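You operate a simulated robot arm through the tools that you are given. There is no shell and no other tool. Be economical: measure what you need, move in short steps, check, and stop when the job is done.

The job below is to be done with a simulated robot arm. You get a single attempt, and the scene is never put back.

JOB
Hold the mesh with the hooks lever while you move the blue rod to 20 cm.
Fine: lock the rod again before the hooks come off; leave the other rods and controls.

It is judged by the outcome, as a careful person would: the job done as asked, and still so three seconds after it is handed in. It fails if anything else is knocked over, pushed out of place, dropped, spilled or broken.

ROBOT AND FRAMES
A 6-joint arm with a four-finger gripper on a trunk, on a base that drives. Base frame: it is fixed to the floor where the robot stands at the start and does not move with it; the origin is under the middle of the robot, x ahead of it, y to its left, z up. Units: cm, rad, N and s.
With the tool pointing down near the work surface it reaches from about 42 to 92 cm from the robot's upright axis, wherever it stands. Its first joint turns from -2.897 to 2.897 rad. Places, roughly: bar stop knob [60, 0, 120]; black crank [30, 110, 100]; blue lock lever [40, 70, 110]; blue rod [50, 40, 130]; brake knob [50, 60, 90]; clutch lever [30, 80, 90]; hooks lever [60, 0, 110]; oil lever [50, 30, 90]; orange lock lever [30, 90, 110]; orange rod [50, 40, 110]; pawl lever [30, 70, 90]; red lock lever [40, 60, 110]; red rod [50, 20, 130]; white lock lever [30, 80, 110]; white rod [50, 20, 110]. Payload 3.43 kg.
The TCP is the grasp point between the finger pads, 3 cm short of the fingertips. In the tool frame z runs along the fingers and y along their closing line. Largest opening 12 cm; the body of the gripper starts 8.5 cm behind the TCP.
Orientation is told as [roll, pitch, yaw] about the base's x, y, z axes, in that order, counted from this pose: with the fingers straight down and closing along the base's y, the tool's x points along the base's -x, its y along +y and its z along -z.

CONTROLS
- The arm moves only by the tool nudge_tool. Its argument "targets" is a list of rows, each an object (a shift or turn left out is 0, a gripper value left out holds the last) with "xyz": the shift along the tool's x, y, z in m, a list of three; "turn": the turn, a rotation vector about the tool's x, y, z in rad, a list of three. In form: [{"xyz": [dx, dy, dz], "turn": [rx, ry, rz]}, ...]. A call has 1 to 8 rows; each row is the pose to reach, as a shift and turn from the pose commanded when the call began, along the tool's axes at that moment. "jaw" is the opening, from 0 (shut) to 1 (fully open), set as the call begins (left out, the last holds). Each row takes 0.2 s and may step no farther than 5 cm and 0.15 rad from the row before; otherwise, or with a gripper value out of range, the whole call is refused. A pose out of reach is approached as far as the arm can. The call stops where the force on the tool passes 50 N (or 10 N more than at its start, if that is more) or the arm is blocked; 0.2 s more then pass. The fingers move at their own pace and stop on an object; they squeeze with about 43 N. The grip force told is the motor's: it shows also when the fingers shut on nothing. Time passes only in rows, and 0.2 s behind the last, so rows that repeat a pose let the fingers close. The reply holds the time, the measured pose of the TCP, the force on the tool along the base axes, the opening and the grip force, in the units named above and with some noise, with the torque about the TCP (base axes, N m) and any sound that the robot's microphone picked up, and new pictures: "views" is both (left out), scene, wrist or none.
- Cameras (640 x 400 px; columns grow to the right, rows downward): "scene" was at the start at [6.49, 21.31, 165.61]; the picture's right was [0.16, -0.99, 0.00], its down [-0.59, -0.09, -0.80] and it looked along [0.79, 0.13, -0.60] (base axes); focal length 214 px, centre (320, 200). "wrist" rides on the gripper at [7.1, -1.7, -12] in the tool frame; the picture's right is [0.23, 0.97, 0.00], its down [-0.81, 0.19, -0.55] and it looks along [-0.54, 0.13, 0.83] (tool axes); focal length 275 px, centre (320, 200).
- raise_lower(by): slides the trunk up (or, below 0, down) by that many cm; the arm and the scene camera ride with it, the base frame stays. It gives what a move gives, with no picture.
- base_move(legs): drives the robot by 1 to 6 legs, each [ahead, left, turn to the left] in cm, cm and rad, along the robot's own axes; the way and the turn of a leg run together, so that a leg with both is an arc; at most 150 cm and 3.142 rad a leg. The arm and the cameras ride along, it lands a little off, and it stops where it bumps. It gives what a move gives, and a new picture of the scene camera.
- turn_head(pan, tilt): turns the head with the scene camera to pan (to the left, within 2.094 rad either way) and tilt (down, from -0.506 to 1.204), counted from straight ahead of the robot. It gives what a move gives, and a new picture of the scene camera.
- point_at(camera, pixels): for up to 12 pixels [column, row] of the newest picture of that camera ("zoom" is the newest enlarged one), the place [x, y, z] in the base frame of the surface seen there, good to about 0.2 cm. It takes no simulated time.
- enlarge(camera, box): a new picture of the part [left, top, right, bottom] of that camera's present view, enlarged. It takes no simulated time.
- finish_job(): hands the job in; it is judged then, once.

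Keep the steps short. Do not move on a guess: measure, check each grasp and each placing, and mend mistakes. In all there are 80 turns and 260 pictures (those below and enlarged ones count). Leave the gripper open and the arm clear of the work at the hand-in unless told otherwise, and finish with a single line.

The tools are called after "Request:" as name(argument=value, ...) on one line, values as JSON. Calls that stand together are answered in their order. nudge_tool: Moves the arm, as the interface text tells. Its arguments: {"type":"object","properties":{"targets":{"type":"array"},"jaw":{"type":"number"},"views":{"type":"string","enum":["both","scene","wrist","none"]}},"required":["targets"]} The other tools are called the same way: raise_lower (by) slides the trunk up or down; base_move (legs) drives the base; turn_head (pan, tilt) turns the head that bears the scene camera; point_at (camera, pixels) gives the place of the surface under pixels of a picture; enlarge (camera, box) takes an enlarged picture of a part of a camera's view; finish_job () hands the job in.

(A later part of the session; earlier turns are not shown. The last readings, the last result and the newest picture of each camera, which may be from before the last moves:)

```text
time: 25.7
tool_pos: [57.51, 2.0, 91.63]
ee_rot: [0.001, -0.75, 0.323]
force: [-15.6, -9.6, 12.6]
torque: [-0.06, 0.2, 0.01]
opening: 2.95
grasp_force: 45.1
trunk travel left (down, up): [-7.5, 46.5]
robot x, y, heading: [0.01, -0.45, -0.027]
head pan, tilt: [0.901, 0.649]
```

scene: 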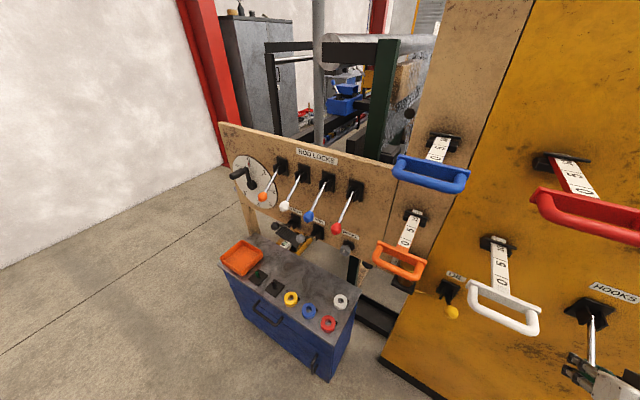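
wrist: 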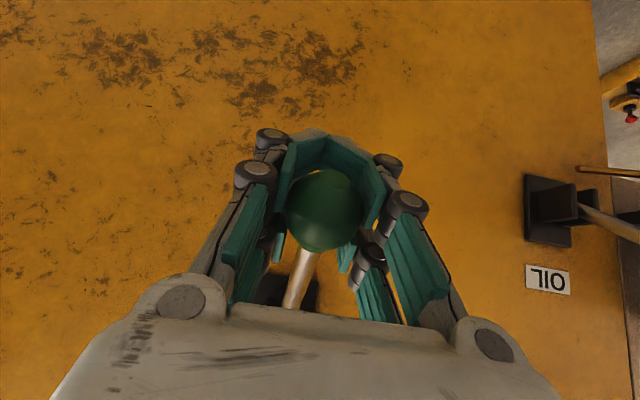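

Request:
nudge_tool(targets=[{"xyz": [-0.0018, 0, 0.0113]}], views="both")

```text
time: 26.1
tool_pos: [58.84, 2.38, 90.73]
ee_rot: [0.001, -0.751, 0.322]
force: [0.6, -6.2, -2.5]
torque: [0.43, -0.01, 0.4]
opening: 2.27
grasp_force: 44.7
trunk travel left (down, up): [-7.5, 46.5]
robot x, y, heading: [-0.15, -0.52, -0.023]
head pan, tilt: [0.901, 0.649]
```

scene: 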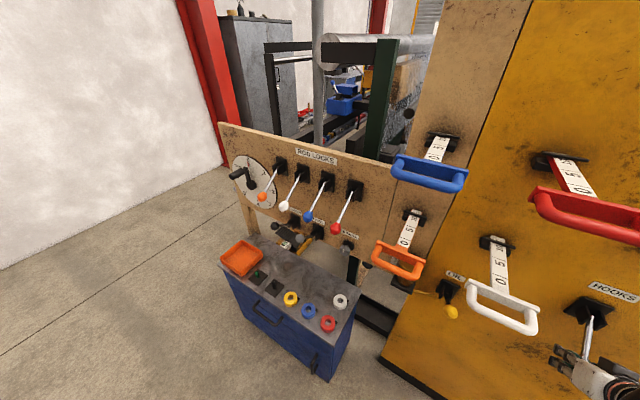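
wrist: 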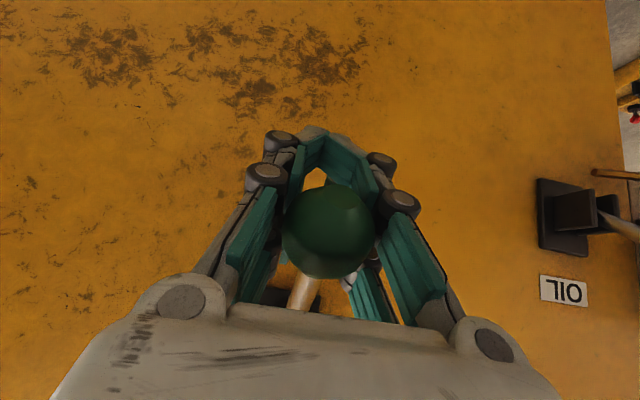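

The fingers slid along the knob: the lever is at its stop. Open and back off, then look.

Request:
nudge_tool(targets=[{"xyz": [0, 0, 0]}, {"xyz": [0, 0, 0]}, {"xyz": [0, 0, -0.04]}, {"xyz": [0, 0, -0.08]}, {"xyz": [0, 0, -0.12]}], jaw=0.6)

Request:
enlarge(camera="scene", box=[520, 260, 640, 400])

```text
time: 27.3
tool_pos: [50.95, -0.36, 99.66]
ee_rot: [0.0, -0.749, 0.325]
force: [1.4, -0.9, 0.8]
torque: [0.0, 0.01, 0.01]
opening: 7.22
grasp_force: 0.0
trunk travel left (down, up): [-7.5, 46.5]
robot x, y, heading: [-0.1, -0.54, -0.021]
head pan, tilt: [0.901, 0.649]
```

scene: 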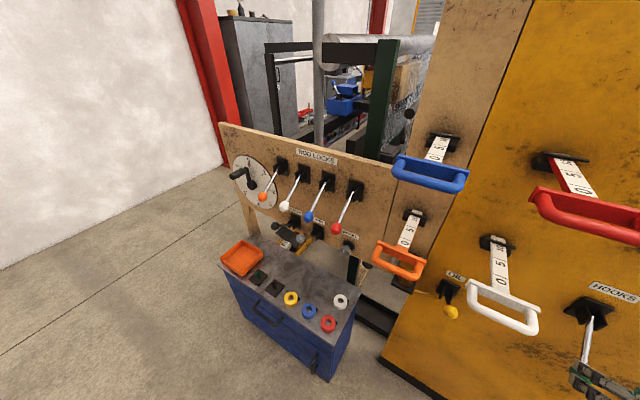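
wrist: 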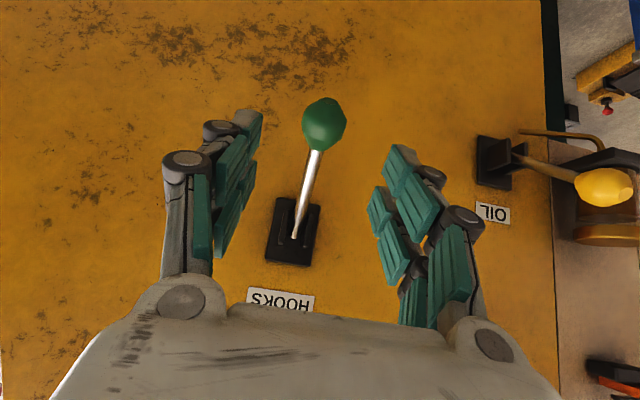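

```text
2.86 times, centred on (580, 330) of scene
```

zoom: 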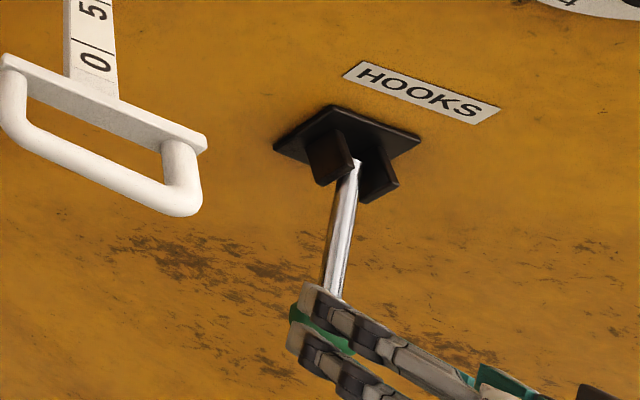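

Request:
point_at(camera="wrist", pixels=[[324, 122], [310, 175], [297, 235], [325, 105], [320, 145]])

Request:
enlarge(camera="scene", box=[330, 0, 450, 150])

```text
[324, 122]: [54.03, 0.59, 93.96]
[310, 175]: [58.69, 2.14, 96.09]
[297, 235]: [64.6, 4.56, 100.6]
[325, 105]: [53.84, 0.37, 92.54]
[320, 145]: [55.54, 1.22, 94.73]
```

```text
2.67 times, centred on (390, 75) of scene
```

zoom: 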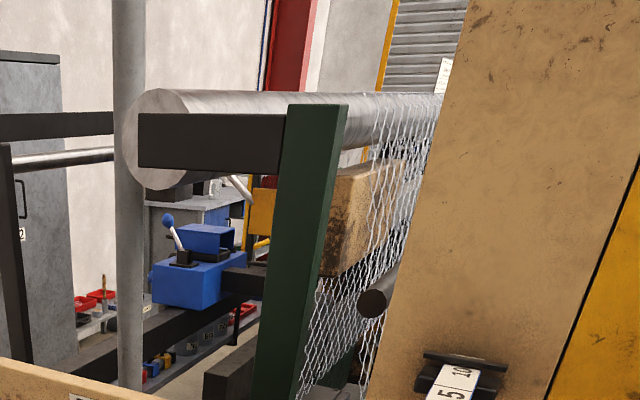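

Hooks lever now sits at −35°, mirrored and holding. Lift the arm clear before crossing to the blue lock lever.

Request:
nudge_tool(targets=[{"xyz": [-0.0332, 0, -0.0356], "turn": [0, 0.056, 0]}, {"xyz": [-0.0665, 0, -0.0712], "turn": [0, 0.112, 0]}, {"xyz": [-0.0997, 0, -0.1069], "turn": [0, 0.169, 0]}, {"xyz": [-0.133, 0, -0.1425], "turn": [0, 0.225, 0]}, {"xyz": [-0.1662, 0, -0.1781], "turn": [0, 0.281, 0]}, {"xyz": [-0.1995, 0, -0.2138], "turn": [0, 0.338, 0]}, {"xyz": [-0.2327, 0, -0.2494], "turn": [0, 0.394, 0]}, {"xyz": [-0.266, 0, -0.285], "turn": [0, 0.45, 0]}])

```text
time: 29.1
tool_pos: [50.97, -0.2, 138.68]
ee_rot: [0.001, -0.299, 0.321]
force: [1.3, -0.1, -0.1]
torque: [0.0, -0.01, -0.01]
opening: 7.19
grasp_force: 0.1
trunk travel left (down, up): [-7.5, 46.5]
robot x, y, heading: [-0.36, -0.36, -0.027]
head pan, tilt: [0.901, 0.649]
```

scene: 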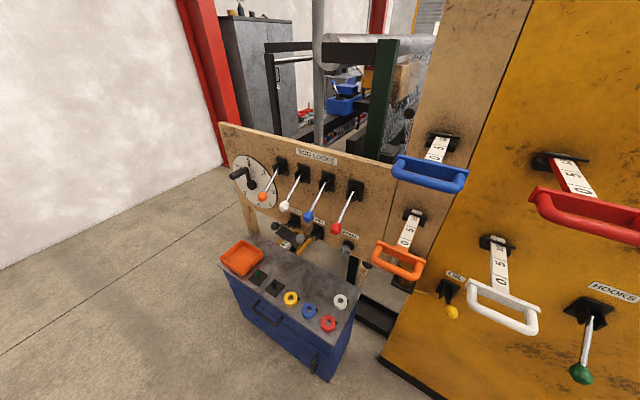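
wrist: 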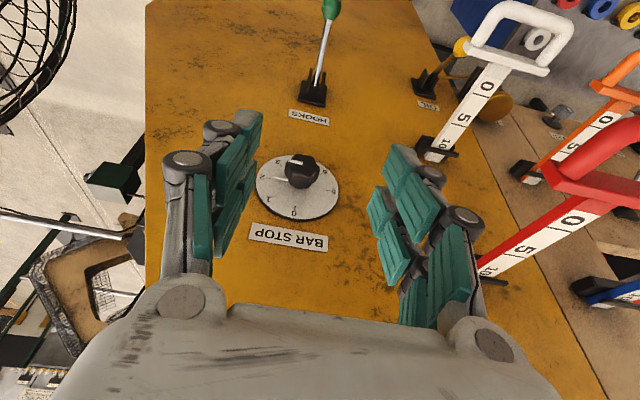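

Measure the blue lock lever precisely from this clear view, and raise the trunk for the crossing.

Request:
enlarge(camera="scene", box=[230, 140, 390, 260])

Request:
point_at(camera="zoom", pixels=[[314, 307], [300, 305], [330, 307], [314, 322], [318, 292], [345, 240], [370, 180], [388, 165], [222, 265], [425, 358], [332, 360]])

Request:
raise_lower(by=14)

```text
3.33 times, centred on (310, 200) of scene
```

zoom: 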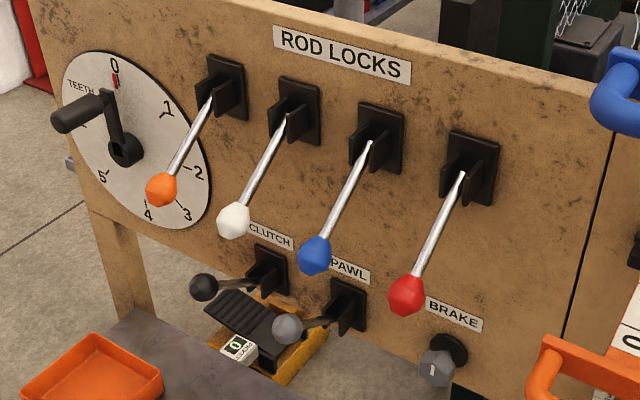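

```text
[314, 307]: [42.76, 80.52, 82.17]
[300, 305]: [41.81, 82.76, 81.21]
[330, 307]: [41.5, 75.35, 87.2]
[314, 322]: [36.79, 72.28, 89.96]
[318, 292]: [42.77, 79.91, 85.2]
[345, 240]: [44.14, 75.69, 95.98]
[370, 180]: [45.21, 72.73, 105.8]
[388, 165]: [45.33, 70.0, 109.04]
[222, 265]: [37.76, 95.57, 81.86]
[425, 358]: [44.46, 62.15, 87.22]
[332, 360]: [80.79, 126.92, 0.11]
```

```text
time: 30.7
tool_pos: [51.11, -0.05, 152.68]
ee_rot: [0.0, -0.3, 0.321]
force: [-0.6, -0.1, 0.7]
torque: [0.01, 0.01, 0.0]
opening: 7.19
grasp_force: 0.0
trunk travel left (down, up): [-21.5, 32.5]
robot x, y, heading: [0.11, -0.46, -0.03]
head pan, tilt: [0.901, 0.649]
```

Request:
point_at(camera="zoom", pixels=[[315, 255], [301, 253], [330, 258], [315, 272], [320, 240], [345, 195], [362, 158], [368, 145], [234, 218], [407, 294], [287, 328], [600, 330]])

```text
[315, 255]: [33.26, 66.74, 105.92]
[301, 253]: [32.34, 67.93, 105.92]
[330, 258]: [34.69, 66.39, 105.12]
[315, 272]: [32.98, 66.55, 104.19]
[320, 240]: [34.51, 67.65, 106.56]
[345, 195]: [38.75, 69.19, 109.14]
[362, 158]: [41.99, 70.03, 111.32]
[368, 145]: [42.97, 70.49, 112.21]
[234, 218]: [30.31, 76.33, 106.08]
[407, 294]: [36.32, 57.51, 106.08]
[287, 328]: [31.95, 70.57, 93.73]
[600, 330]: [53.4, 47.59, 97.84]
```

Blue lock knob centre ≈[33.8, 67.2, 105.2], pivot ≈[43.5, 70.7, 112.5]. Cross sideways at height, in two calls.

Request:
nudge_tool(targets=[{"xyz": [0, 0.0495, 0]}, {"xyz": [0, 0.099, 0]}, {"xyz": [0, 0.1485, 0]}, {"xyz": [0, 0.198, 0]}, {"xyz": [0, 0.2475, 0]}, {"xyz": [0, 0.297, 0]}, {"xyz": [0, 0.3465, 0]}], views="none", jaw=0.45)

Request:
nudge_tool(targets=[{"xyz": [0, 0.0495, 0]}, {"xyz": [0, 0.099, 0]}, {"xyz": [0, 0.1485, 0]}, {"xyz": [0, 0.198, 0]}, {"xyz": [0, 0.2475, 0]}, {"xyz": [0, 0.297, 0]}, {"xyz": [0, 0.3465, 0]}])

Request:
raise_lower(by=-14)

```text
time: 32.3
tool_pos: [40.48, 32.66, 152.82]
ee_rot: [0.0, -0.3, 0.315]
force: [0.0, -0.1, -0.8]
torque: [-0.01, 0.0, 0.01]
opening: 5.41
grasp_force: 0.1
trunk travel left (down, up): [-21.5, 32.5]
robot x, y, heading: [0.01, -0.36, -0.022]
head pan, tilt: [0.901, 0.649]
```

```text
time: 33.0
tool_pos: [44.18, 36.08, 152.78]
ee_rot: [0.0, -0.302, 0.132]
force: [-0.1, -0.8, 0.3]
torque: [0.03, -0.02, 0.0]
opening: 5.38
grasp_force: 0.0
trunk travel left (down, up): [-21.5, 32.5]
robot x, y, heading: [-0.01, -0.74, -0.018]
head pan, tilt: [0.901, 0.649]
stopped in row 3: the arm was blocked; the commanded pose is now the measured one
```

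scene: 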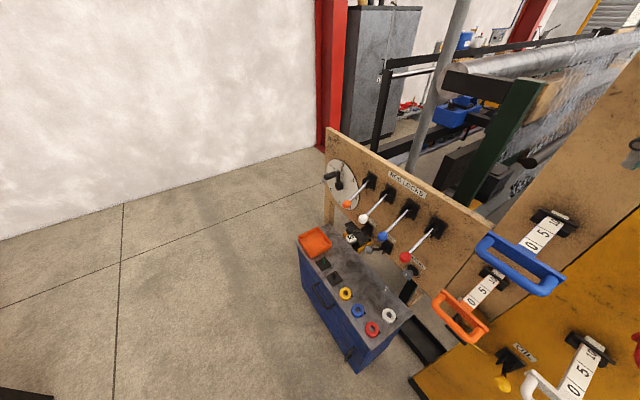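
wrist: 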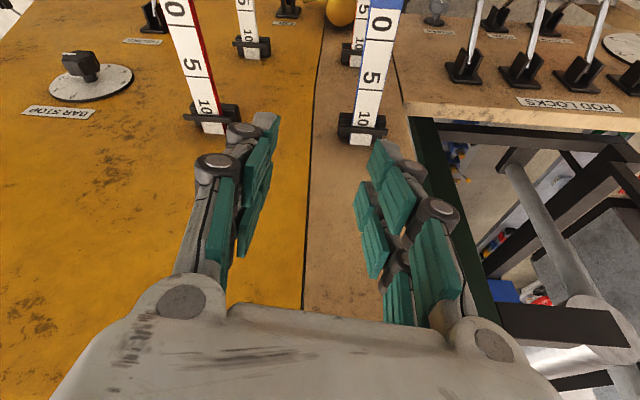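

```text
time: 34.7
tool_pos: [44.16, 36.3, 138.79]
ee_rot: [-0.002, -0.299, 0.134]
force: [0.0, -0.2, 0.4]
torque: [-0.03, 0.0, -0.01]
opening: 5.41
grasp_force: 0.0
trunk travel left (down, up): [-7.5, 46.5]
robot x, y, heading: [0.13, -0.58, -0.025]
head pan, tilt: [0.901, 0.649]
```

The arm was blocked (no force, likely a wrist limit with this tilt), and I should not have queued the lowering. Raise again and remove the tilt.

Request:
raise_lower(by=14)

Request:
nudge_tool(targets=[{"turn": [0, 0.1, 0]}, {"turn": [0, 0.2, 0]}, {"turn": [0, 0.3, 0]}], views="scene")

```text
time: 36.4
tool_pos: [44.15, 36.38, 152.61]
ee_rot: [0.0, -0.301, 0.138]
force: [-0.6, 0.4, -0.4]
torque: [0.0, 0.0, 0.03]
opening: 5.4
grasp_force: 0.0
trunk travel left (down, up): [-21.5, 32.5]
robot x, y, heading: [-0.11, -0.57, -0.026]
head pan, tilt: [0.901, 0.649]
```

```text
time: 37.2
tool_pos: [43.99, 36.54, 152.7]
ee_rot: [-0.001, 0.003, 0.145]
force: [0.6, -0.8, -0.6]
torque: [0.0, 0.03, 0.0]
opening: 5.42
grasp_force: 0.0
trunk travel left (down, up): [-21.5, 32.5]
robot x, y, heading: [-0.03, -0.34, -0.03]
head pan, tilt: [0.901, 0.649]
```

scene: 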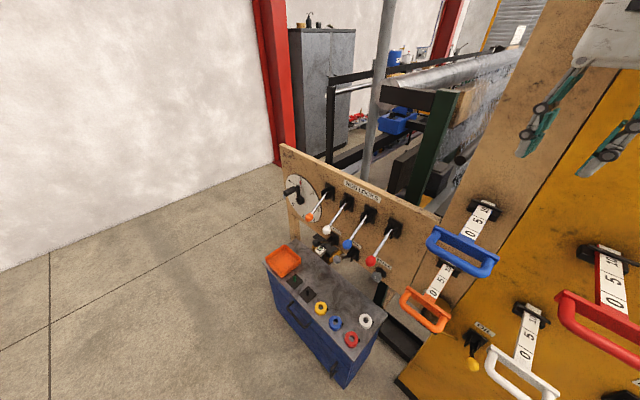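

Now cross with the tool straight down.

Request:
nudge_tool(targets=[{"xyz": [0.0137, 0.0446, 0], "turn": [0, 0, -0.025]}, {"xyz": [0.0274, 0.0891, 0], "turn": [0, 0, -0.05]}, {"xyz": [0.0411, 0.1337, 0], "turn": [0, 0, -0.075]}, {"xyz": [0.0549, 0.1783, 0], "turn": [0, 0, -0.1]}, {"xyz": [0.0686, 0.2229, 0], "turn": [0, 0, -0.125]}, {"xyz": [0.0823, 0.2674, 0], "turn": [0, 0, -0.15]}, {"xyz": [0.096, 0.312, 0], "turn": [0, 0, -0.177]}])

```text
time: 38.8
tool_pos: [29.38, 64.5, 150.94]
ee_rot: [-0.001, -0.001, 0.322]
force: [0.4, 1.3, -1.2]
torque: [-0.09, -0.12, 0.0]
opening: 5.38
grasp_force: 0.1
out of reach, approached as far as the arm can: row 7
trunk travel left (down, up): [-21.5, 32.5]
robot x, y, heading: [0.02, -0.7, -0.022]
head pan, tilt: [0.901, 0.649]
```

scene: 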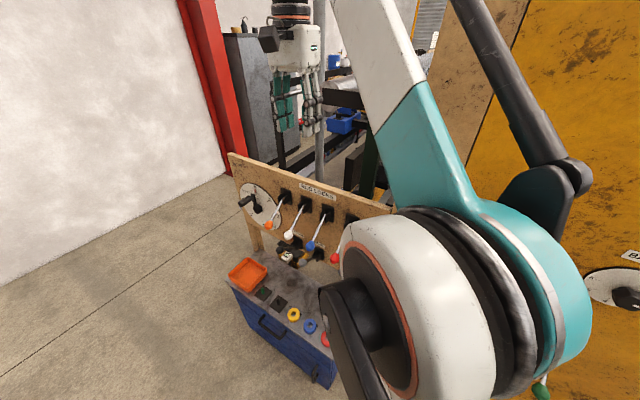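
wrist: 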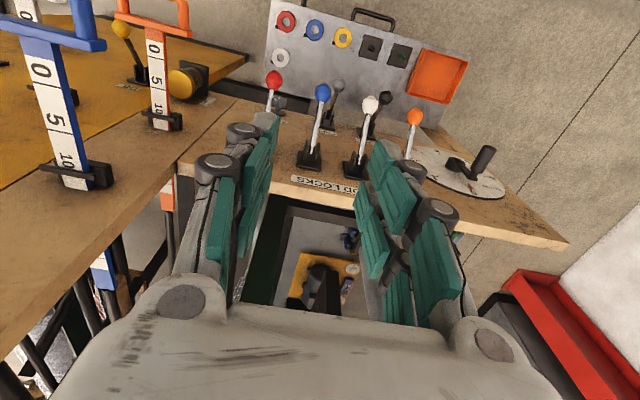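

Near reach limit only because it's high. Lower the trunk 14 cm (clear below: levers top out at z≈113).

Request:
raise_lower(by=-14)

Request:
point_at(camera="wrist", pixels=[[322, 92], [316, 120]])

```text
time: 40.4
tool_pos: [29.76, 64.29, 136.98]
ee_rot: [0.0, 0.0, 0.32]
force: [0.4, 0.3, 0.6]
torque: [-0.01, -0.02, 0.03]
opening: 5.39
grasp_force: 0.1
trunk travel left (down, up): [-7.5, 46.5]
robot x, y, heading: [0.26, -0.55, -0.025]
head pan, tilt: [0.901, 0.649]
```

```text
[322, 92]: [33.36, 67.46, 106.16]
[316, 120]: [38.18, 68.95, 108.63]
```

Request:
nudge_tool(targets=[{"xyz": [-0.004, 0.003, 0.04], "turn": [0, -0.05, 0]}, {"xyz": [-0.008, 0.006, 0.081], "turn": [0, -0.1, 0]}, {"xyz": [-0.012, 0.01, 0.121], "turn": [0, -0.15, 0]}, {"xyz": [-0.015, 0.013, 0.162], "turn": [0, -0.2, 0]}, {"xyz": [-0.0184, 0.016, 0.202], "turn": [0, -0.25, 0]}])

Request:
enlarge(camera="wrist", box=[150, 40, 470, 240])

```text
time: 41.8
tool_pos: [33.42, 69.07, 114.71]
ee_rot: [0.0, -0.248, 0.3]
force: [0.3, -0.2, -0.4]
torque: [0.03, 0.0, 0.03]
opening: 5.42
grasp_force: 0.1
trunk travel left (down, up): [-7.5, 46.5]
robot x, y, heading: [-0.36, -0.16, -0.025]
head pan, tilt: [0.901, 0.649]
stopped in row 5: the arm was blocked; the commanded pose is now the measured one
```

scene: 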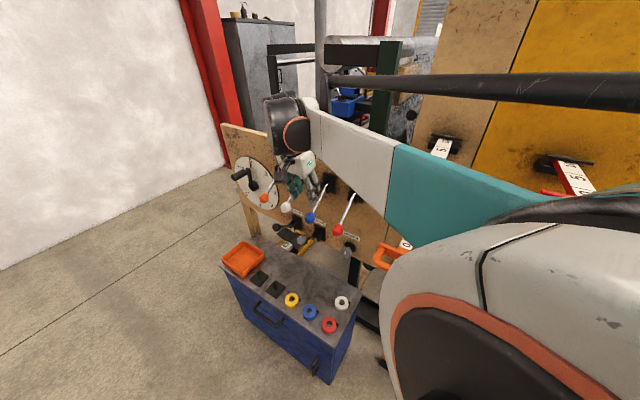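
wrist: 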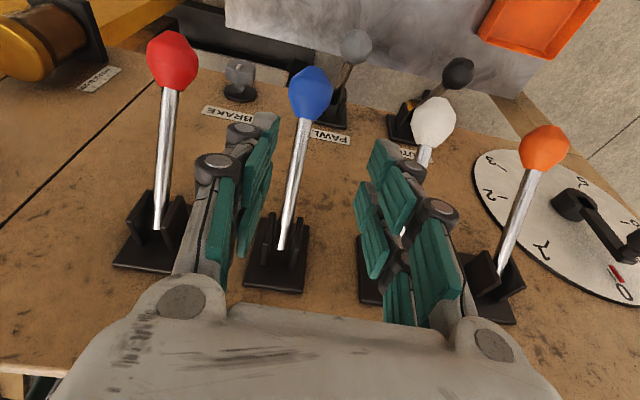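

```text
2.00 times, centred on (310, 140) of wrist
```

zoom: 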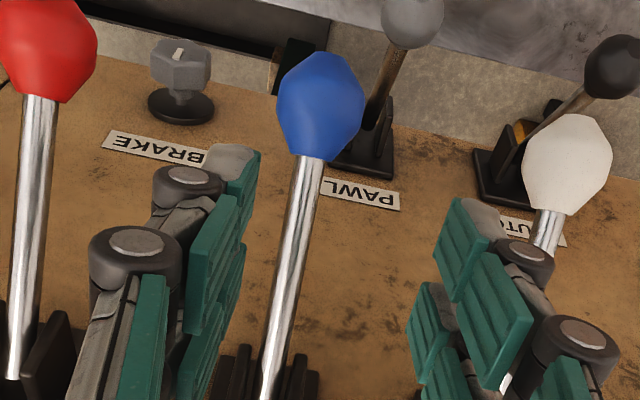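

The tool is blocked again without contact force, so it's a joint limit at this sideways azimuth. Facing the panel squarely should help (as it did at the hooks). Check the cabinet's extent on the floor first.

Request:
point_at(camera="scene", pixels=[[222, 270], [323, 336], [232, 310], [326, 382], [355, 300], [260, 240], [240, 320], [280, 355], [200, 330], [300, 395], [150, 250]])

```text
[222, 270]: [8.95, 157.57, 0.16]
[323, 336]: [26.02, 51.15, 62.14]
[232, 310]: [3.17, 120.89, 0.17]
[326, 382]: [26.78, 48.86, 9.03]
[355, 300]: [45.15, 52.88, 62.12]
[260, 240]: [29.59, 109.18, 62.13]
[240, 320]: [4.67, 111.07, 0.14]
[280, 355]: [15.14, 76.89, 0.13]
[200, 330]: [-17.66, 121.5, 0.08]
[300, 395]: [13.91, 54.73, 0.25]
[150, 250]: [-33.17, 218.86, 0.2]
```

Cabinet front is ~41 cm along the panel normal; there's room to stand at about [−24, 35] facing the panel squarely. First lift the arm up and out, removing the tilt.

Request:
nudge_tool(targets=[{"xyz": [-0.0034, -0.003, -0.0403], "turn": [0, 0.04, 0]}, {"xyz": [-0.0068, -0.006, -0.0807], "turn": [0, 0.08, 0]}, {"xyz": [-0.0102, -0.01, -0.121], "turn": [0, 0.12, 0]}, {"xyz": [-0.0137, -0.013, -0.161], "turn": [0, 0.16, 0]}, {"xyz": [-0.0171, -0.016, -0.202], "turn": [0, 0.2, 0]}, {"xyz": [-0.0205, -0.02, -0.242], "turn": [0, 0.25, 0]}], views="none")

Request:
raise_lower(by=12)

```text
time: 43.2
tool_pos: [29.64, 65.51, 136.16]
ee_rot: [0.0, -0.023, 0.303]
force: [0.2, -0.3, 1.4]
torque: [-0.03, -0.04, -0.01]
opening: 5.39
grasp_force: 0.1
out of reach, approached as far as the arm can: row 6
trunk travel left (down, up): [-7.5, 46.5]
robot x, y, heading: [0.11, -0.27, -0.024]
head pan, tilt: [0.901, 0.649]
```

```text
time: 44.7
tool_pos: [29.65, 65.55, 148.21]
ee_rot: [0.001, -0.026, 0.304]
force: [-0.6, -0.6, -0.4]
torque: [-0.03, -0.01, 0.02]
opening: 5.4
grasp_force: 0.0
trunk travel left (down, up): [-19.5, 34.5]
robot x, y, heading: [-0.14, -0.68, -0.023]
head pan, tilt: [0.901, 0.649]
```

Arm is at z≈148, clear. Drive: back 24, left 35, turn left 0.345.

Request:
base_move(legs=[[-25, 0, 0], [0, 36, 0], [0, 0, 0.345]])

```text
time: 49.6
tool_pos: [-18.56, 107.34, 148.21]
ee_rot: [0.0, -0.026, 0.642]
force: [0.0, -0.4, 0.9]
torque: [0.0, -0.01, 0.01]
opening: 5.39
grasp_force: 0.2
trunk travel left (down, up): [-19.5, 34.5]
robot x, y, heading: [-24.47, 34.91, 0.314]
head pan, tilt: [0.901, 0.649]
```

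scene: 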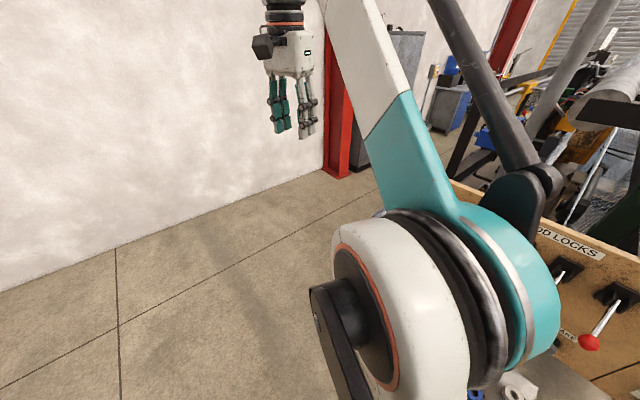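

Request:
nudge_tool(targets=[{"xyz": [-0.0094, -0.0442, 0], "turn": [0, 0, 0.023]}, {"xyz": [-0.0187, -0.0884, 0], "turn": [0, 0, 0.046]}, {"xyz": [-0.0281, -0.1326, 0], "turn": [0, 0, 0.069]}, {"xyz": [-0.0374, -0.1769, 0], "turn": [0, 0, 0.091]}, {"xyz": [-0.0468, -0.2211, 0], "turn": [0, 0, 0.114]}, {"xyz": [-0.0561, -0.2653, 0], "turn": [0, 0, 0.137]}, {"xyz": [-0.0655, -0.3095, 0], "turn": [0, 0, 0.16]}], views="none")

```text
time: 51.2
tool_pos: [5.55, 86.29, 148.59]
ee_rot: [0.005, -0.024, 0.484]
force: [0.7, 0.0, -0.1]
torque: [0.02, 0.02, 0.01]
opening: 5.4
grasp_force: 0.0
trunk travel left (down, up): [-19.5, 34.5]
robot x, y, heading: [-24.63, 35.12, 0.319]
head pan, tilt: [0.901, 0.649]
```

Request:
nudge_tool(targets=[{"xyz": [-0.0163, -0.0421, 0], "turn": [0, 0, 0.023]}, {"xyz": [-0.0326, -0.0843, 0], "turn": [0, 0, 0.046]}, {"xyz": [-0.0489, -0.1264, 0], "turn": [0, 0, 0.069]}, {"xyz": [-0.0651, -0.1686, 0], "turn": [0, 0, 0.091]}, {"xyz": [-0.0814, -0.2107, 0], "turn": [0, 0, 0.114]}, {"xyz": [-0.0977, -0.2529, 0], "turn": [0, 0, 0.137]}, {"xyz": [-0.114, -0.295, 0], "turn": [0, 0, 0.161]}])

```text
time: 52.8
tool_pos: [28.76, 65.47, 148.56]
ee_rot: [0.01, -0.025, 0.324]
force: [0.4, -0.3, 1.3]
torque: [0.01, 0.02, 0.0]
opening: 5.41
grasp_force: 0.1
trunk travel left (down, up): [-19.5, 34.5]
robot x, y, heading: [-24.77, 34.94, 0.315]
head pan, tilt: [0.901, 0.649]
```

scene: 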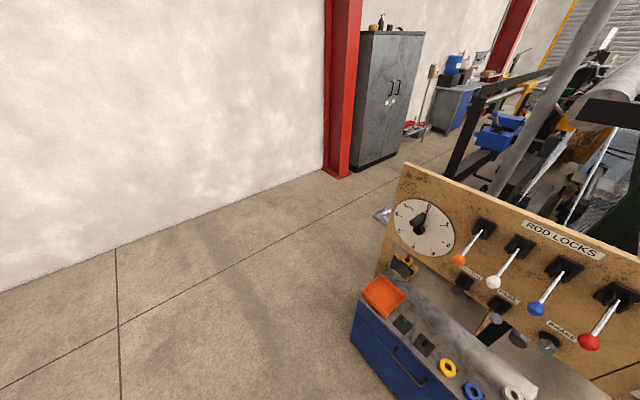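
wrist: 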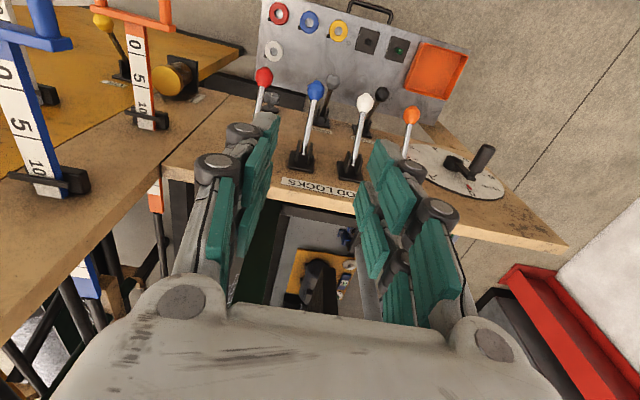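

Request:
raise_lower(by=-14)

Request:
turn_head(pan=0.35, tilt=0.65)

```text
time: 54.4
tool_pos: [28.67, 65.51, 134.55]
ee_rot: [0.01, -0.024, 0.323]
force: [0.4, -0.4, 0.3]
torque: [0.02, 0.0, 0.0]
opening: 5.39
grasp_force: 0.0
trunk travel left (down, up): [-5.5, 48.5]
robot x, y, heading: [-24.64, 35.02, 0.317]
head pan, tilt: [0.901, 0.649]
```

```text
time: 55.4
tool_pos: [28.51, 65.52, 134.56]
ee_rot: [0.006, -0.023, 0.322]
force: [-0.4, 0.2, 0.4]
torque: [-0.04, 0.0, 0.02]
opening: 5.39
grasp_force: 0.1
trunk travel left (down, up): [-5.5, 48.5]
robot x, y, heading: [-24.45, 35.04, 0.318]
head pan, tilt: [0.351, 0.649]
```

scene: 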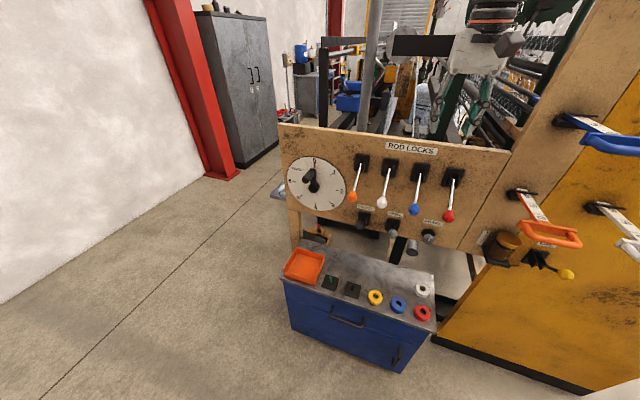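

Request:
nudge_tool(targets=[{"xyz": [-0.0024, 0, 0.0404], "turn": [0, -0.075, 0]}, {"xyz": [-0.0048, 0, 0.0808], "turn": [0, -0.15, 0]}, {"xyz": [-0.0072, 0, 0.1212], "turn": [0, -0.225, 0]}, {"xyz": [-0.0096, 0, 0.1616], "turn": [0, -0.3, 0]}, {"xyz": [-0.012, 0, 0.202], "turn": [0, -0.376, 0]}])

Request:
point_at(camera="wrist", pixels=[[315, 100], [315, 115], [310, 130]])

```text
time: 56.6
tool_pos: [30.27, 66.26, 114.56]
ee_rot: [0.01, -0.401, 0.319]
force: [0.1, 0.2, 0.0]
torque: [0.0, -0.02, -0.03]
opening: 5.41
grasp_force: 0.0
trunk travel left (down, up): [-5.5, 48.5]
robot x, y, heading: [-24.74, 35.14, 0.318]
head pan, tilt: [0.351, 0.649]
```

scene: 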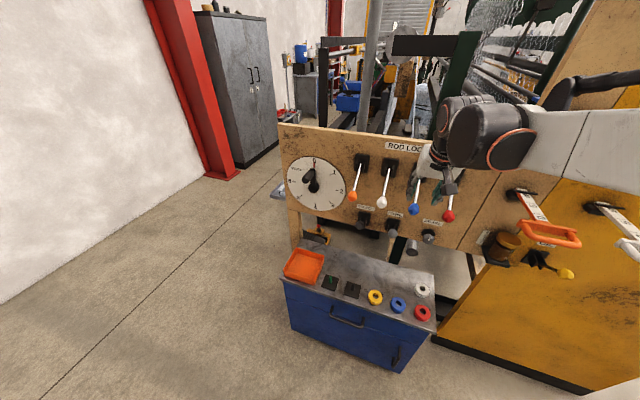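
wrist: 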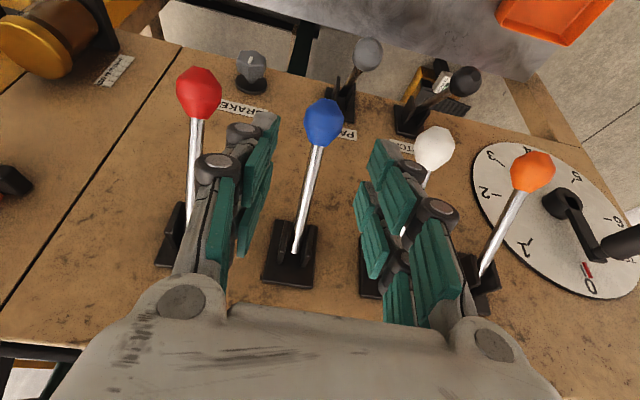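

```text
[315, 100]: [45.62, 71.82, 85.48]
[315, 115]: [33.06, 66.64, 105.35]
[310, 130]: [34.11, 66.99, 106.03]
```

Request:
point_at(camera="wrist", pixels=[[324, 122], [308, 122], [340, 122], [324, 104], [320, 142]])

```text
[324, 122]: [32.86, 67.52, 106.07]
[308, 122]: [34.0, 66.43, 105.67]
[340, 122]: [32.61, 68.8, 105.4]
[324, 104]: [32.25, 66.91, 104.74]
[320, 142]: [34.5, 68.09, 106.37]
```

Request:
nudge_tool(targets=[{"xyz": [0, 0.003, 0.035]}, {"xyz": [0, 0.003, 0.07]}, {"xyz": [0, 0.003, 0.103]}], views="wrist")

```text
time: 57.4
tool_pos: [34.03, 68.27, 104.72]
ee_rot: [0.01, -0.4, 0.318]
force: [-0.2, -1.0, 0.3]
torque: [0.01, -0.03, -0.01]
opening: 5.39
grasp_force: 0.2
trunk travel left (down, up): [-5.5, 48.5]
robot x, y, heading: [-24.04, 34.86, 0.318]
head pan, tilt: [0.351, 0.649]
```

wrist: 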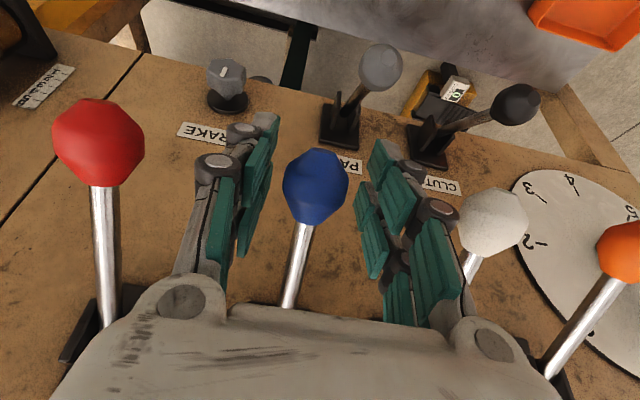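

Knob centred at (315,187) between the pads, neighbours clear. Close.

Request:
nudge_tool(targets=[{"xyz": [0, 0, 0]}, {"xyz": [0, 0, 0]}], jaw=0, views="wrist")

```text
time: 58.0
tool_pos: [34.01, 67.91, 104.72]
ee_rot: [0.01, -0.399, 0.318]
force: [-2.9, -17.7, -10.9]
torque: [-0.14, 0.09, -0.09]
opening: 2.99
grasp_force: 45.0
trunk travel left (down, up): [-5.5, 48.5]
robot x, y, heading: [-24.82, 34.81, 0.316]
head pan, tilt: [0.351, 0.649]
```

wrist: 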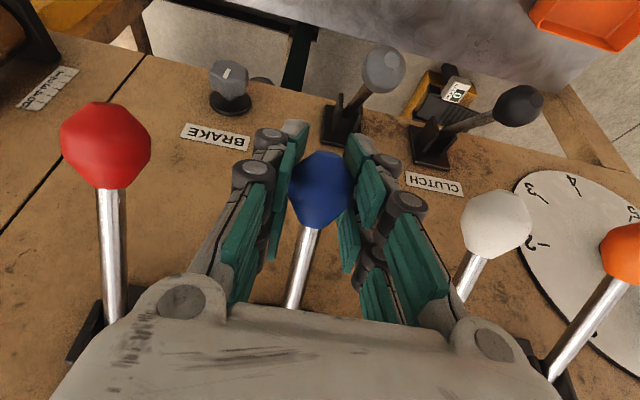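

Gripped. Lift the lever along its arc, first part.

Request:
nudge_tool(targets=[{"xyz": [0.001, -0.003, -0.01], "turn": [0, 0.04, 0]}, {"xyz": [0.0022, -0.003, -0.0205], "turn": [0, 0.08, 0]}, {"xyz": [0.0006, -0.003, -0.041], "turn": [0, 0.16, 0]}], views="wrist")

```text
time: 58.8
tool_pos: [32.41, 67.3, 108.61]
ee_rot: [0.009, -0.24, 0.324]
force: [-10.4, 0.9, -15.1]
torque: [-0.39, 1.08, 0.02]
opening: 3.08
grasp_force: 44.9
trunk travel left (down, up): [-5.5, 48.5]
robot x, y, heading: [-24.33, 35.36, 0.315]
head pan, tilt: [0.351, 0.649]
```

wrist: 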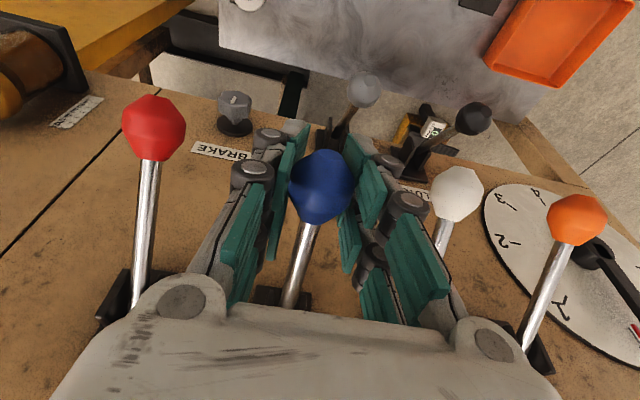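

Request:
nudge_tool(targets=[{"xyz": [-0.0018, 0, -0.0207], "turn": [0, 0.08, 0]}, {"xyz": [-0.0068, 0, -0.04], "turn": [0, 0.16, 0]}, {"xyz": [-0.0156, 0, -0.059], "turn": [0, 0.24, 0]}], views="wrist")

```text
time: 59.6
tool_pos: [32.64, 67.37, 114.88]
ee_rot: [0.008, -0.004, 0.325]
force: [1.2, 19.5, -4.2]
torque: [-0.13, 0.35, -0.04]
opening: 3.1
grasp_force: 44.9
trunk travel left (down, up): [-5.5, 48.5]
robot x, y, heading: [-24.61, 35.11, 0.314]
head pan, tilt: [0.351, 0.649]
```

wrist: 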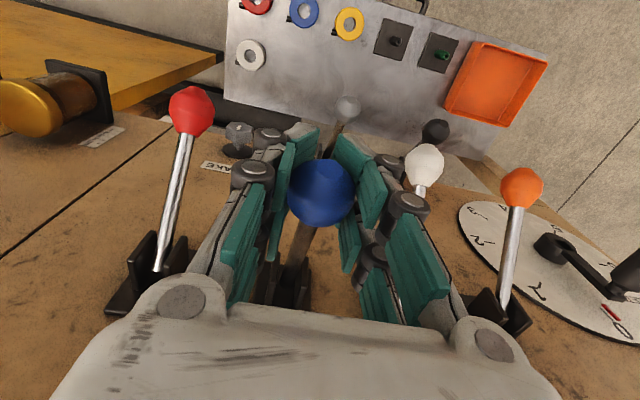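

Request:
nudge_tool(targets=[{"xyz": [-0.0065, 0.002, -0.0195], "turn": [0, 0.05, 0]}, {"xyz": [-0.0145, 0.002, -0.0345], "turn": [0, 0.1, 0]}], views="both")

```text
time: 60.2
tool_pos: [33.91, 67.72, 117.6]
ee_rot: [0.006, 0.099, 0.325]
force: [0.6, 3.6, -28.2]
torque: [0.39, 0.23, -0.05]
opening: 2.99
grasp_force: 44.9
trunk travel left (down, up): [-5.5, 48.5]
robot x, y, heading: [-24.63, 34.7, 0.315]
head pan, tilt: [0.351, 0.649]
stopped in row 2: the force on the tool passed its limit at 66 N (the readings are from after the stop); the commanded pose is now the measured one
```

scene: 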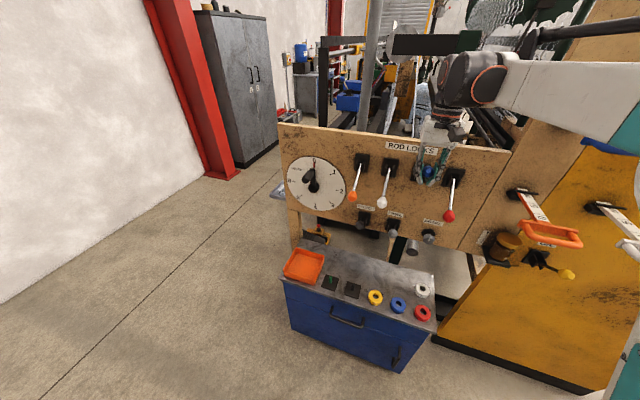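
wrist: 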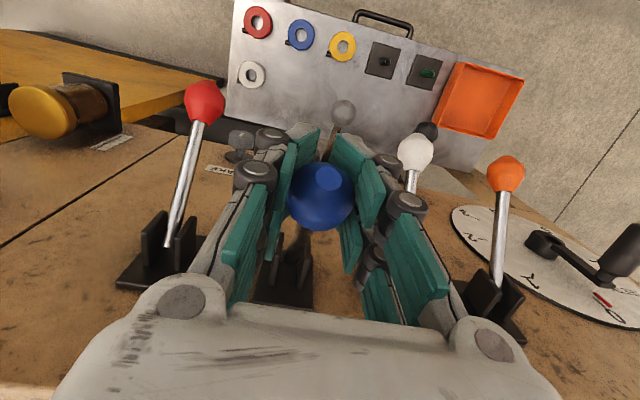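

The lever hit its upper stop (66 N): unlocked. Open and withdraw upward.

Request:
nudge_tool(targets=[{"xyz": [0, 0, 0]}, {"xyz": [0, 0, 0]}, {"xyz": [0, 0, -0.045]}, {"xyz": [0, 0, -0.09]}, {"xyz": [0, 0, -0.135]}, {"xyz": [0, 0, -0.18]}, {"xyz": [0, 0, -0.225]}, {"xyz": [0, 0, -0.27]}], jaw=0.45)

Request:
enlarge(camera="scene", box=[270, 120, 510, 270])

```text
time: 62.0
tool_pos: [33.83, 67.08, 139.89]
ee_rot: [0.007, 0.101, 0.323]
force: [1.2, 0.7, -0.3]
torque: [-0.03, 0.06, 0.02]
opening: 5.4
grasp_force: 0.0
out of reach, approached as far as the arm can: row 7, 8
trunk travel left (down, up): [-5.5, 48.5]
robot x, y, heading: [-25.14, 34.87, 0.321]
head pan, tilt: [0.351, 0.649]
```

scene: 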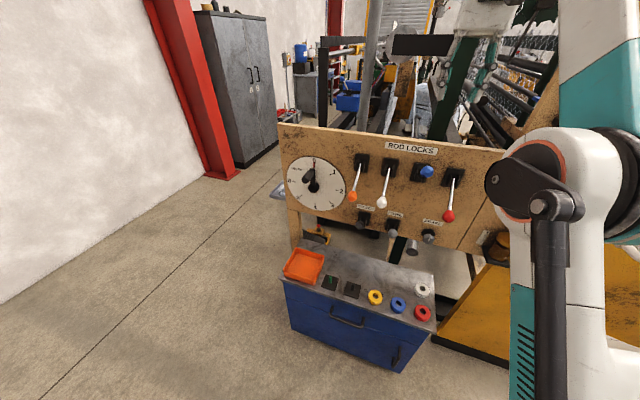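
wrist: 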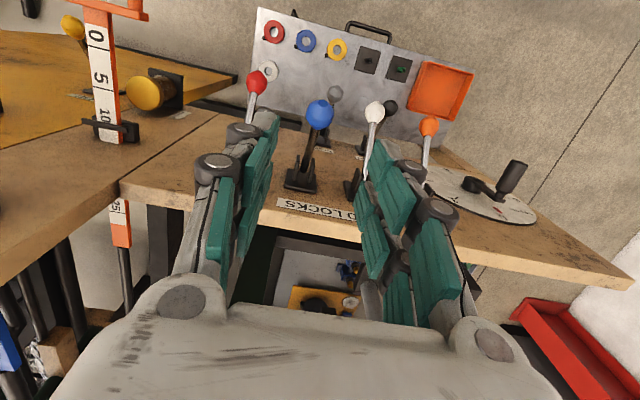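

```text
2.67 times, centred on (390, 195) of scene
```

zoom: 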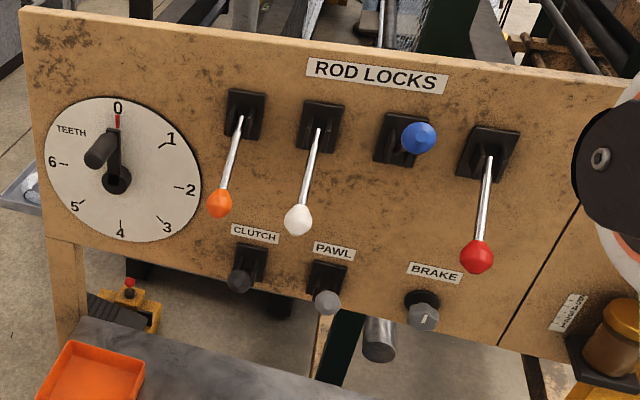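

Blue lock is up, others untouched. Next the blue handle: I'll hook closed fingers behind its bar (gap ≈3 cm). Raise the trunk, then move above the handle.

Request:
raise_lower(by=13)

Request:
nudge_tool(targets=[{"xyz": [0.0118, -0.0404, 0.001], "turn": [0, -0.014, 0]}, {"xyz": [0.0236, -0.0808, 0.002], "turn": [0, -0.028, 0]}, {"xyz": [0.0354, -0.1212, 0.0035], "turn": [0, -0.042, 0]}, {"xyz": [0.0472, -0.1617, 0.0045], "turn": [0, -0.057, 0]}, {"xyz": [0.059, -0.202, 0.006], "turn": [0, -0.071, 0]}, {"xyz": [0.0708, -0.2425, 0.007], "turn": [0, -0.085, 0]}, {"xyz": [0.0826, -0.283, 0.0083], "turn": [0, -0.1, 0]}], jaw=0)

```text
time: 63.6
tool_pos: [33.86, 67.22, 152.98]
ee_rot: [0.007, 0.1, 0.323]
force: [-0.7, 0.0, -0.1]
torque: [0.03, -0.02, -0.01]
opening: 5.38
grasp_force: 0.0
trunk travel left (down, up): [-18.5, 35.5]
robot x, y, heading: [-24.75, 35.11, 0.316]
head pan, tilt: [0.351, 0.649]
```

```text
time: 65.2
tool_pos: [34.93, 37.41, 152.31]
ee_rot: [0.006, -0.001, 0.322]
force: [-0.1, 0.0, -0.8]
torque: [0.02, -0.01, 0.02]
opening: 0.01
grasp_force: 33.6
trunk travel left (down, up): [-18.5, 35.5]
robot x, y, heading: [-24.59, 34.82, 0.316]
head pan, tilt: [0.351, 0.649]
```

scene: 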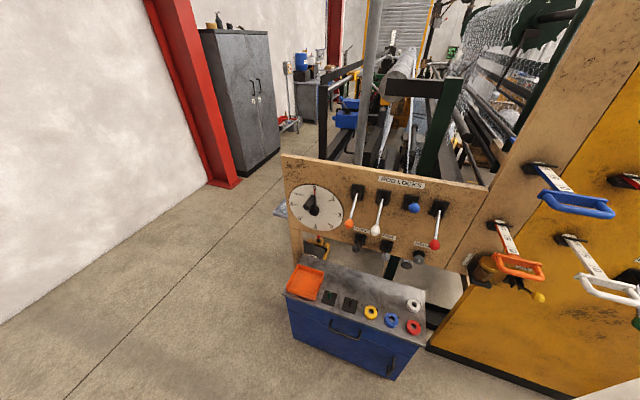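
wrist: 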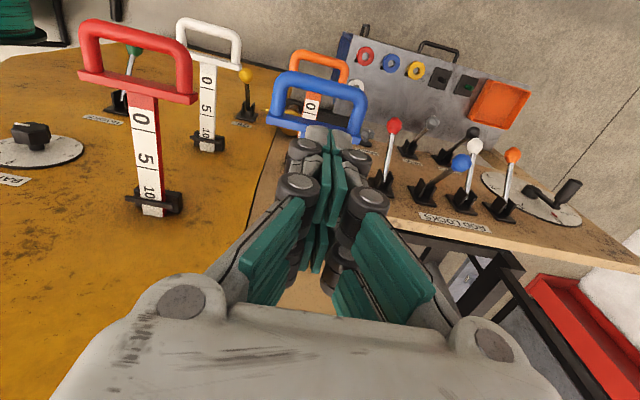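

Request:
enlarge(camera="wrist", box=[250, 50, 390, 150])

Request:
point_at(camera="wrist", pixels=[[318, 76], [318, 80], [318, 86], [290, 121], [345, 130], [290, 117], [278, 100], [364, 105], [300, 126], [345, 136]])

```text
4.00 times, centred on (320, 100) of wrist
```

zoom: 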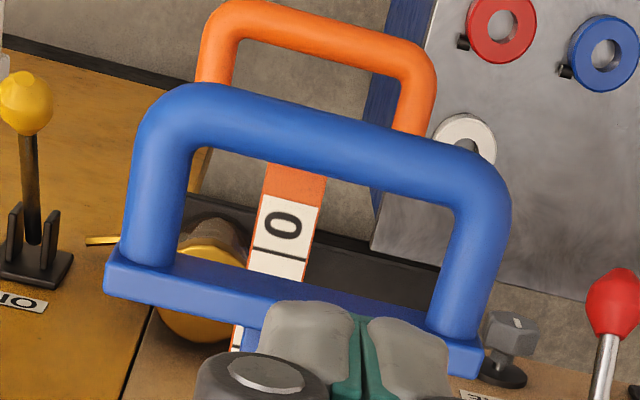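

```text
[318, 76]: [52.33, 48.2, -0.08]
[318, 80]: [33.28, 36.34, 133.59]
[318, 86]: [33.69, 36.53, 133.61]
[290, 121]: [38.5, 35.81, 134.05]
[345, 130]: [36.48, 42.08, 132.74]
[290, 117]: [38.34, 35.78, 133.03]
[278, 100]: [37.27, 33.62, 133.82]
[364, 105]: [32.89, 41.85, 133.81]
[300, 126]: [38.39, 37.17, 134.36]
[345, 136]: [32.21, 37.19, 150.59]
```

Bar spans u≈42.5–44, plate at u≈47.7 (u = along the panel normal); fingers now at u≈45. Shift 0.8 cm inward and descend to just above.

Request:
nudge_tool(targets=[{"xyz": [-0.008, 0.002, 0.04]}, {"xyz": [-0.008, 0.002, 0.08]}, {"xyz": [-0.008, 0.002, 0.12]}])

Request:
enlarge(camera="wrist", box=[220, 80, 420, 240])

```text
time: 66.0
tool_pos: [35.63, 37.99, 140.47]
ee_rot: [0.007, -0.001, 0.322]
force: [0.6, 0.2, -0.9]
torque: [-0.03, -0.02, 0.0]
opening: 0.0
grasp_force: 32.8
trunk travel left (down, up): [-18.5, 35.5]
robot x, y, heading: [-24.43, 34.98, 0.319]
head pan, tilt: [0.351, 0.649]
```

scene: 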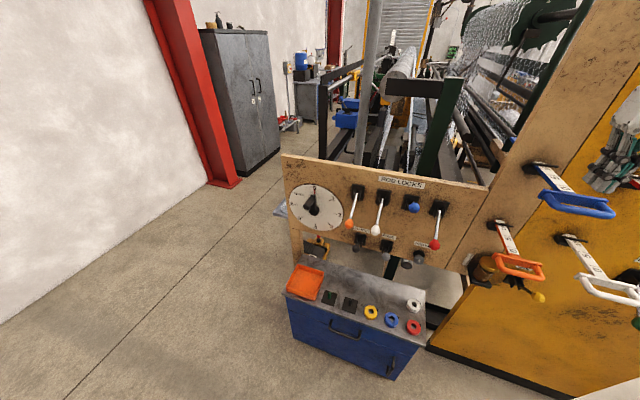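
wrist: 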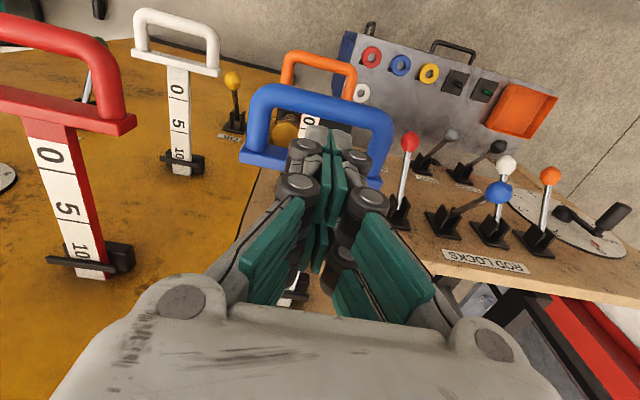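

```text
2.50 times, centred on (320, 160) of wrist
```

zoom: 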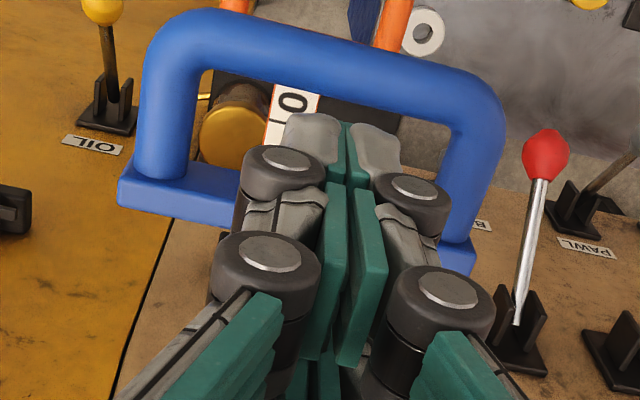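

Fingers are aligned with the gap (u≈45.8). Descend 7 cm.

Request:
nudge_tool(targets=[{"xyz": [0, 0, 0.02]}, {"xyz": [0, 0, 0.04]}, {"xyz": [0, 0, 0.055]}, {"xyz": [0, 0, 0.07]}])

Request:
enlarge(camera="scene", box=[500, 130, 640, 240])

```text
time: 66.7
tool_pos: [35.51, 37.95, 136.83]
ee_rot: [0.004, -0.009, 0.322]
force: [-3.0, -0.5, 21.4]
torque: [0.15, -0.38, 0.04]
opening: 0.6
grasp_force: 33.1
trunk travel left (down, up): [-18.5, 35.5]
robot x, y, heading: [-24.56, 34.98, 0.318]
head pan, tilt: [0.351, 0.649]
stopped in row 3: the force on the tool passed its limit at 78 N (the readings are from after the stop); the commanded pose is now the measured one
```

scene: 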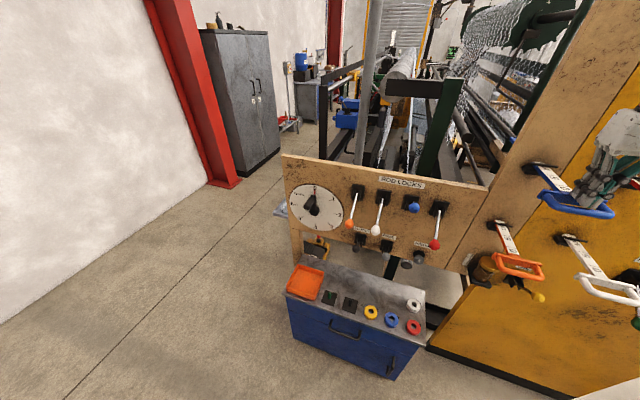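
wrist: 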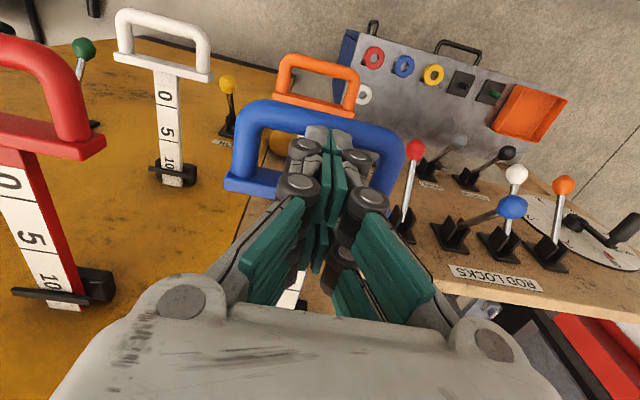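

```text
3.64 times, centred on (570, 185) of scene
```

zoom: 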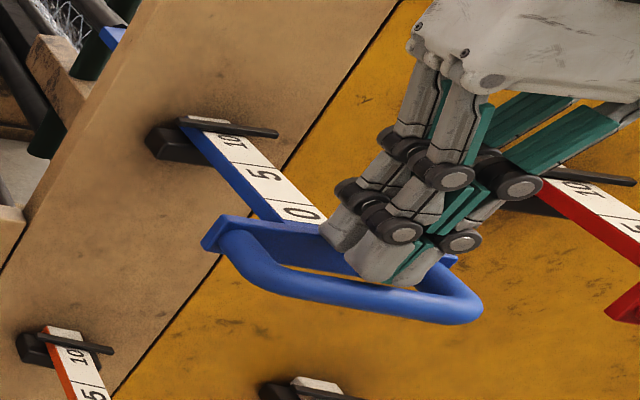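

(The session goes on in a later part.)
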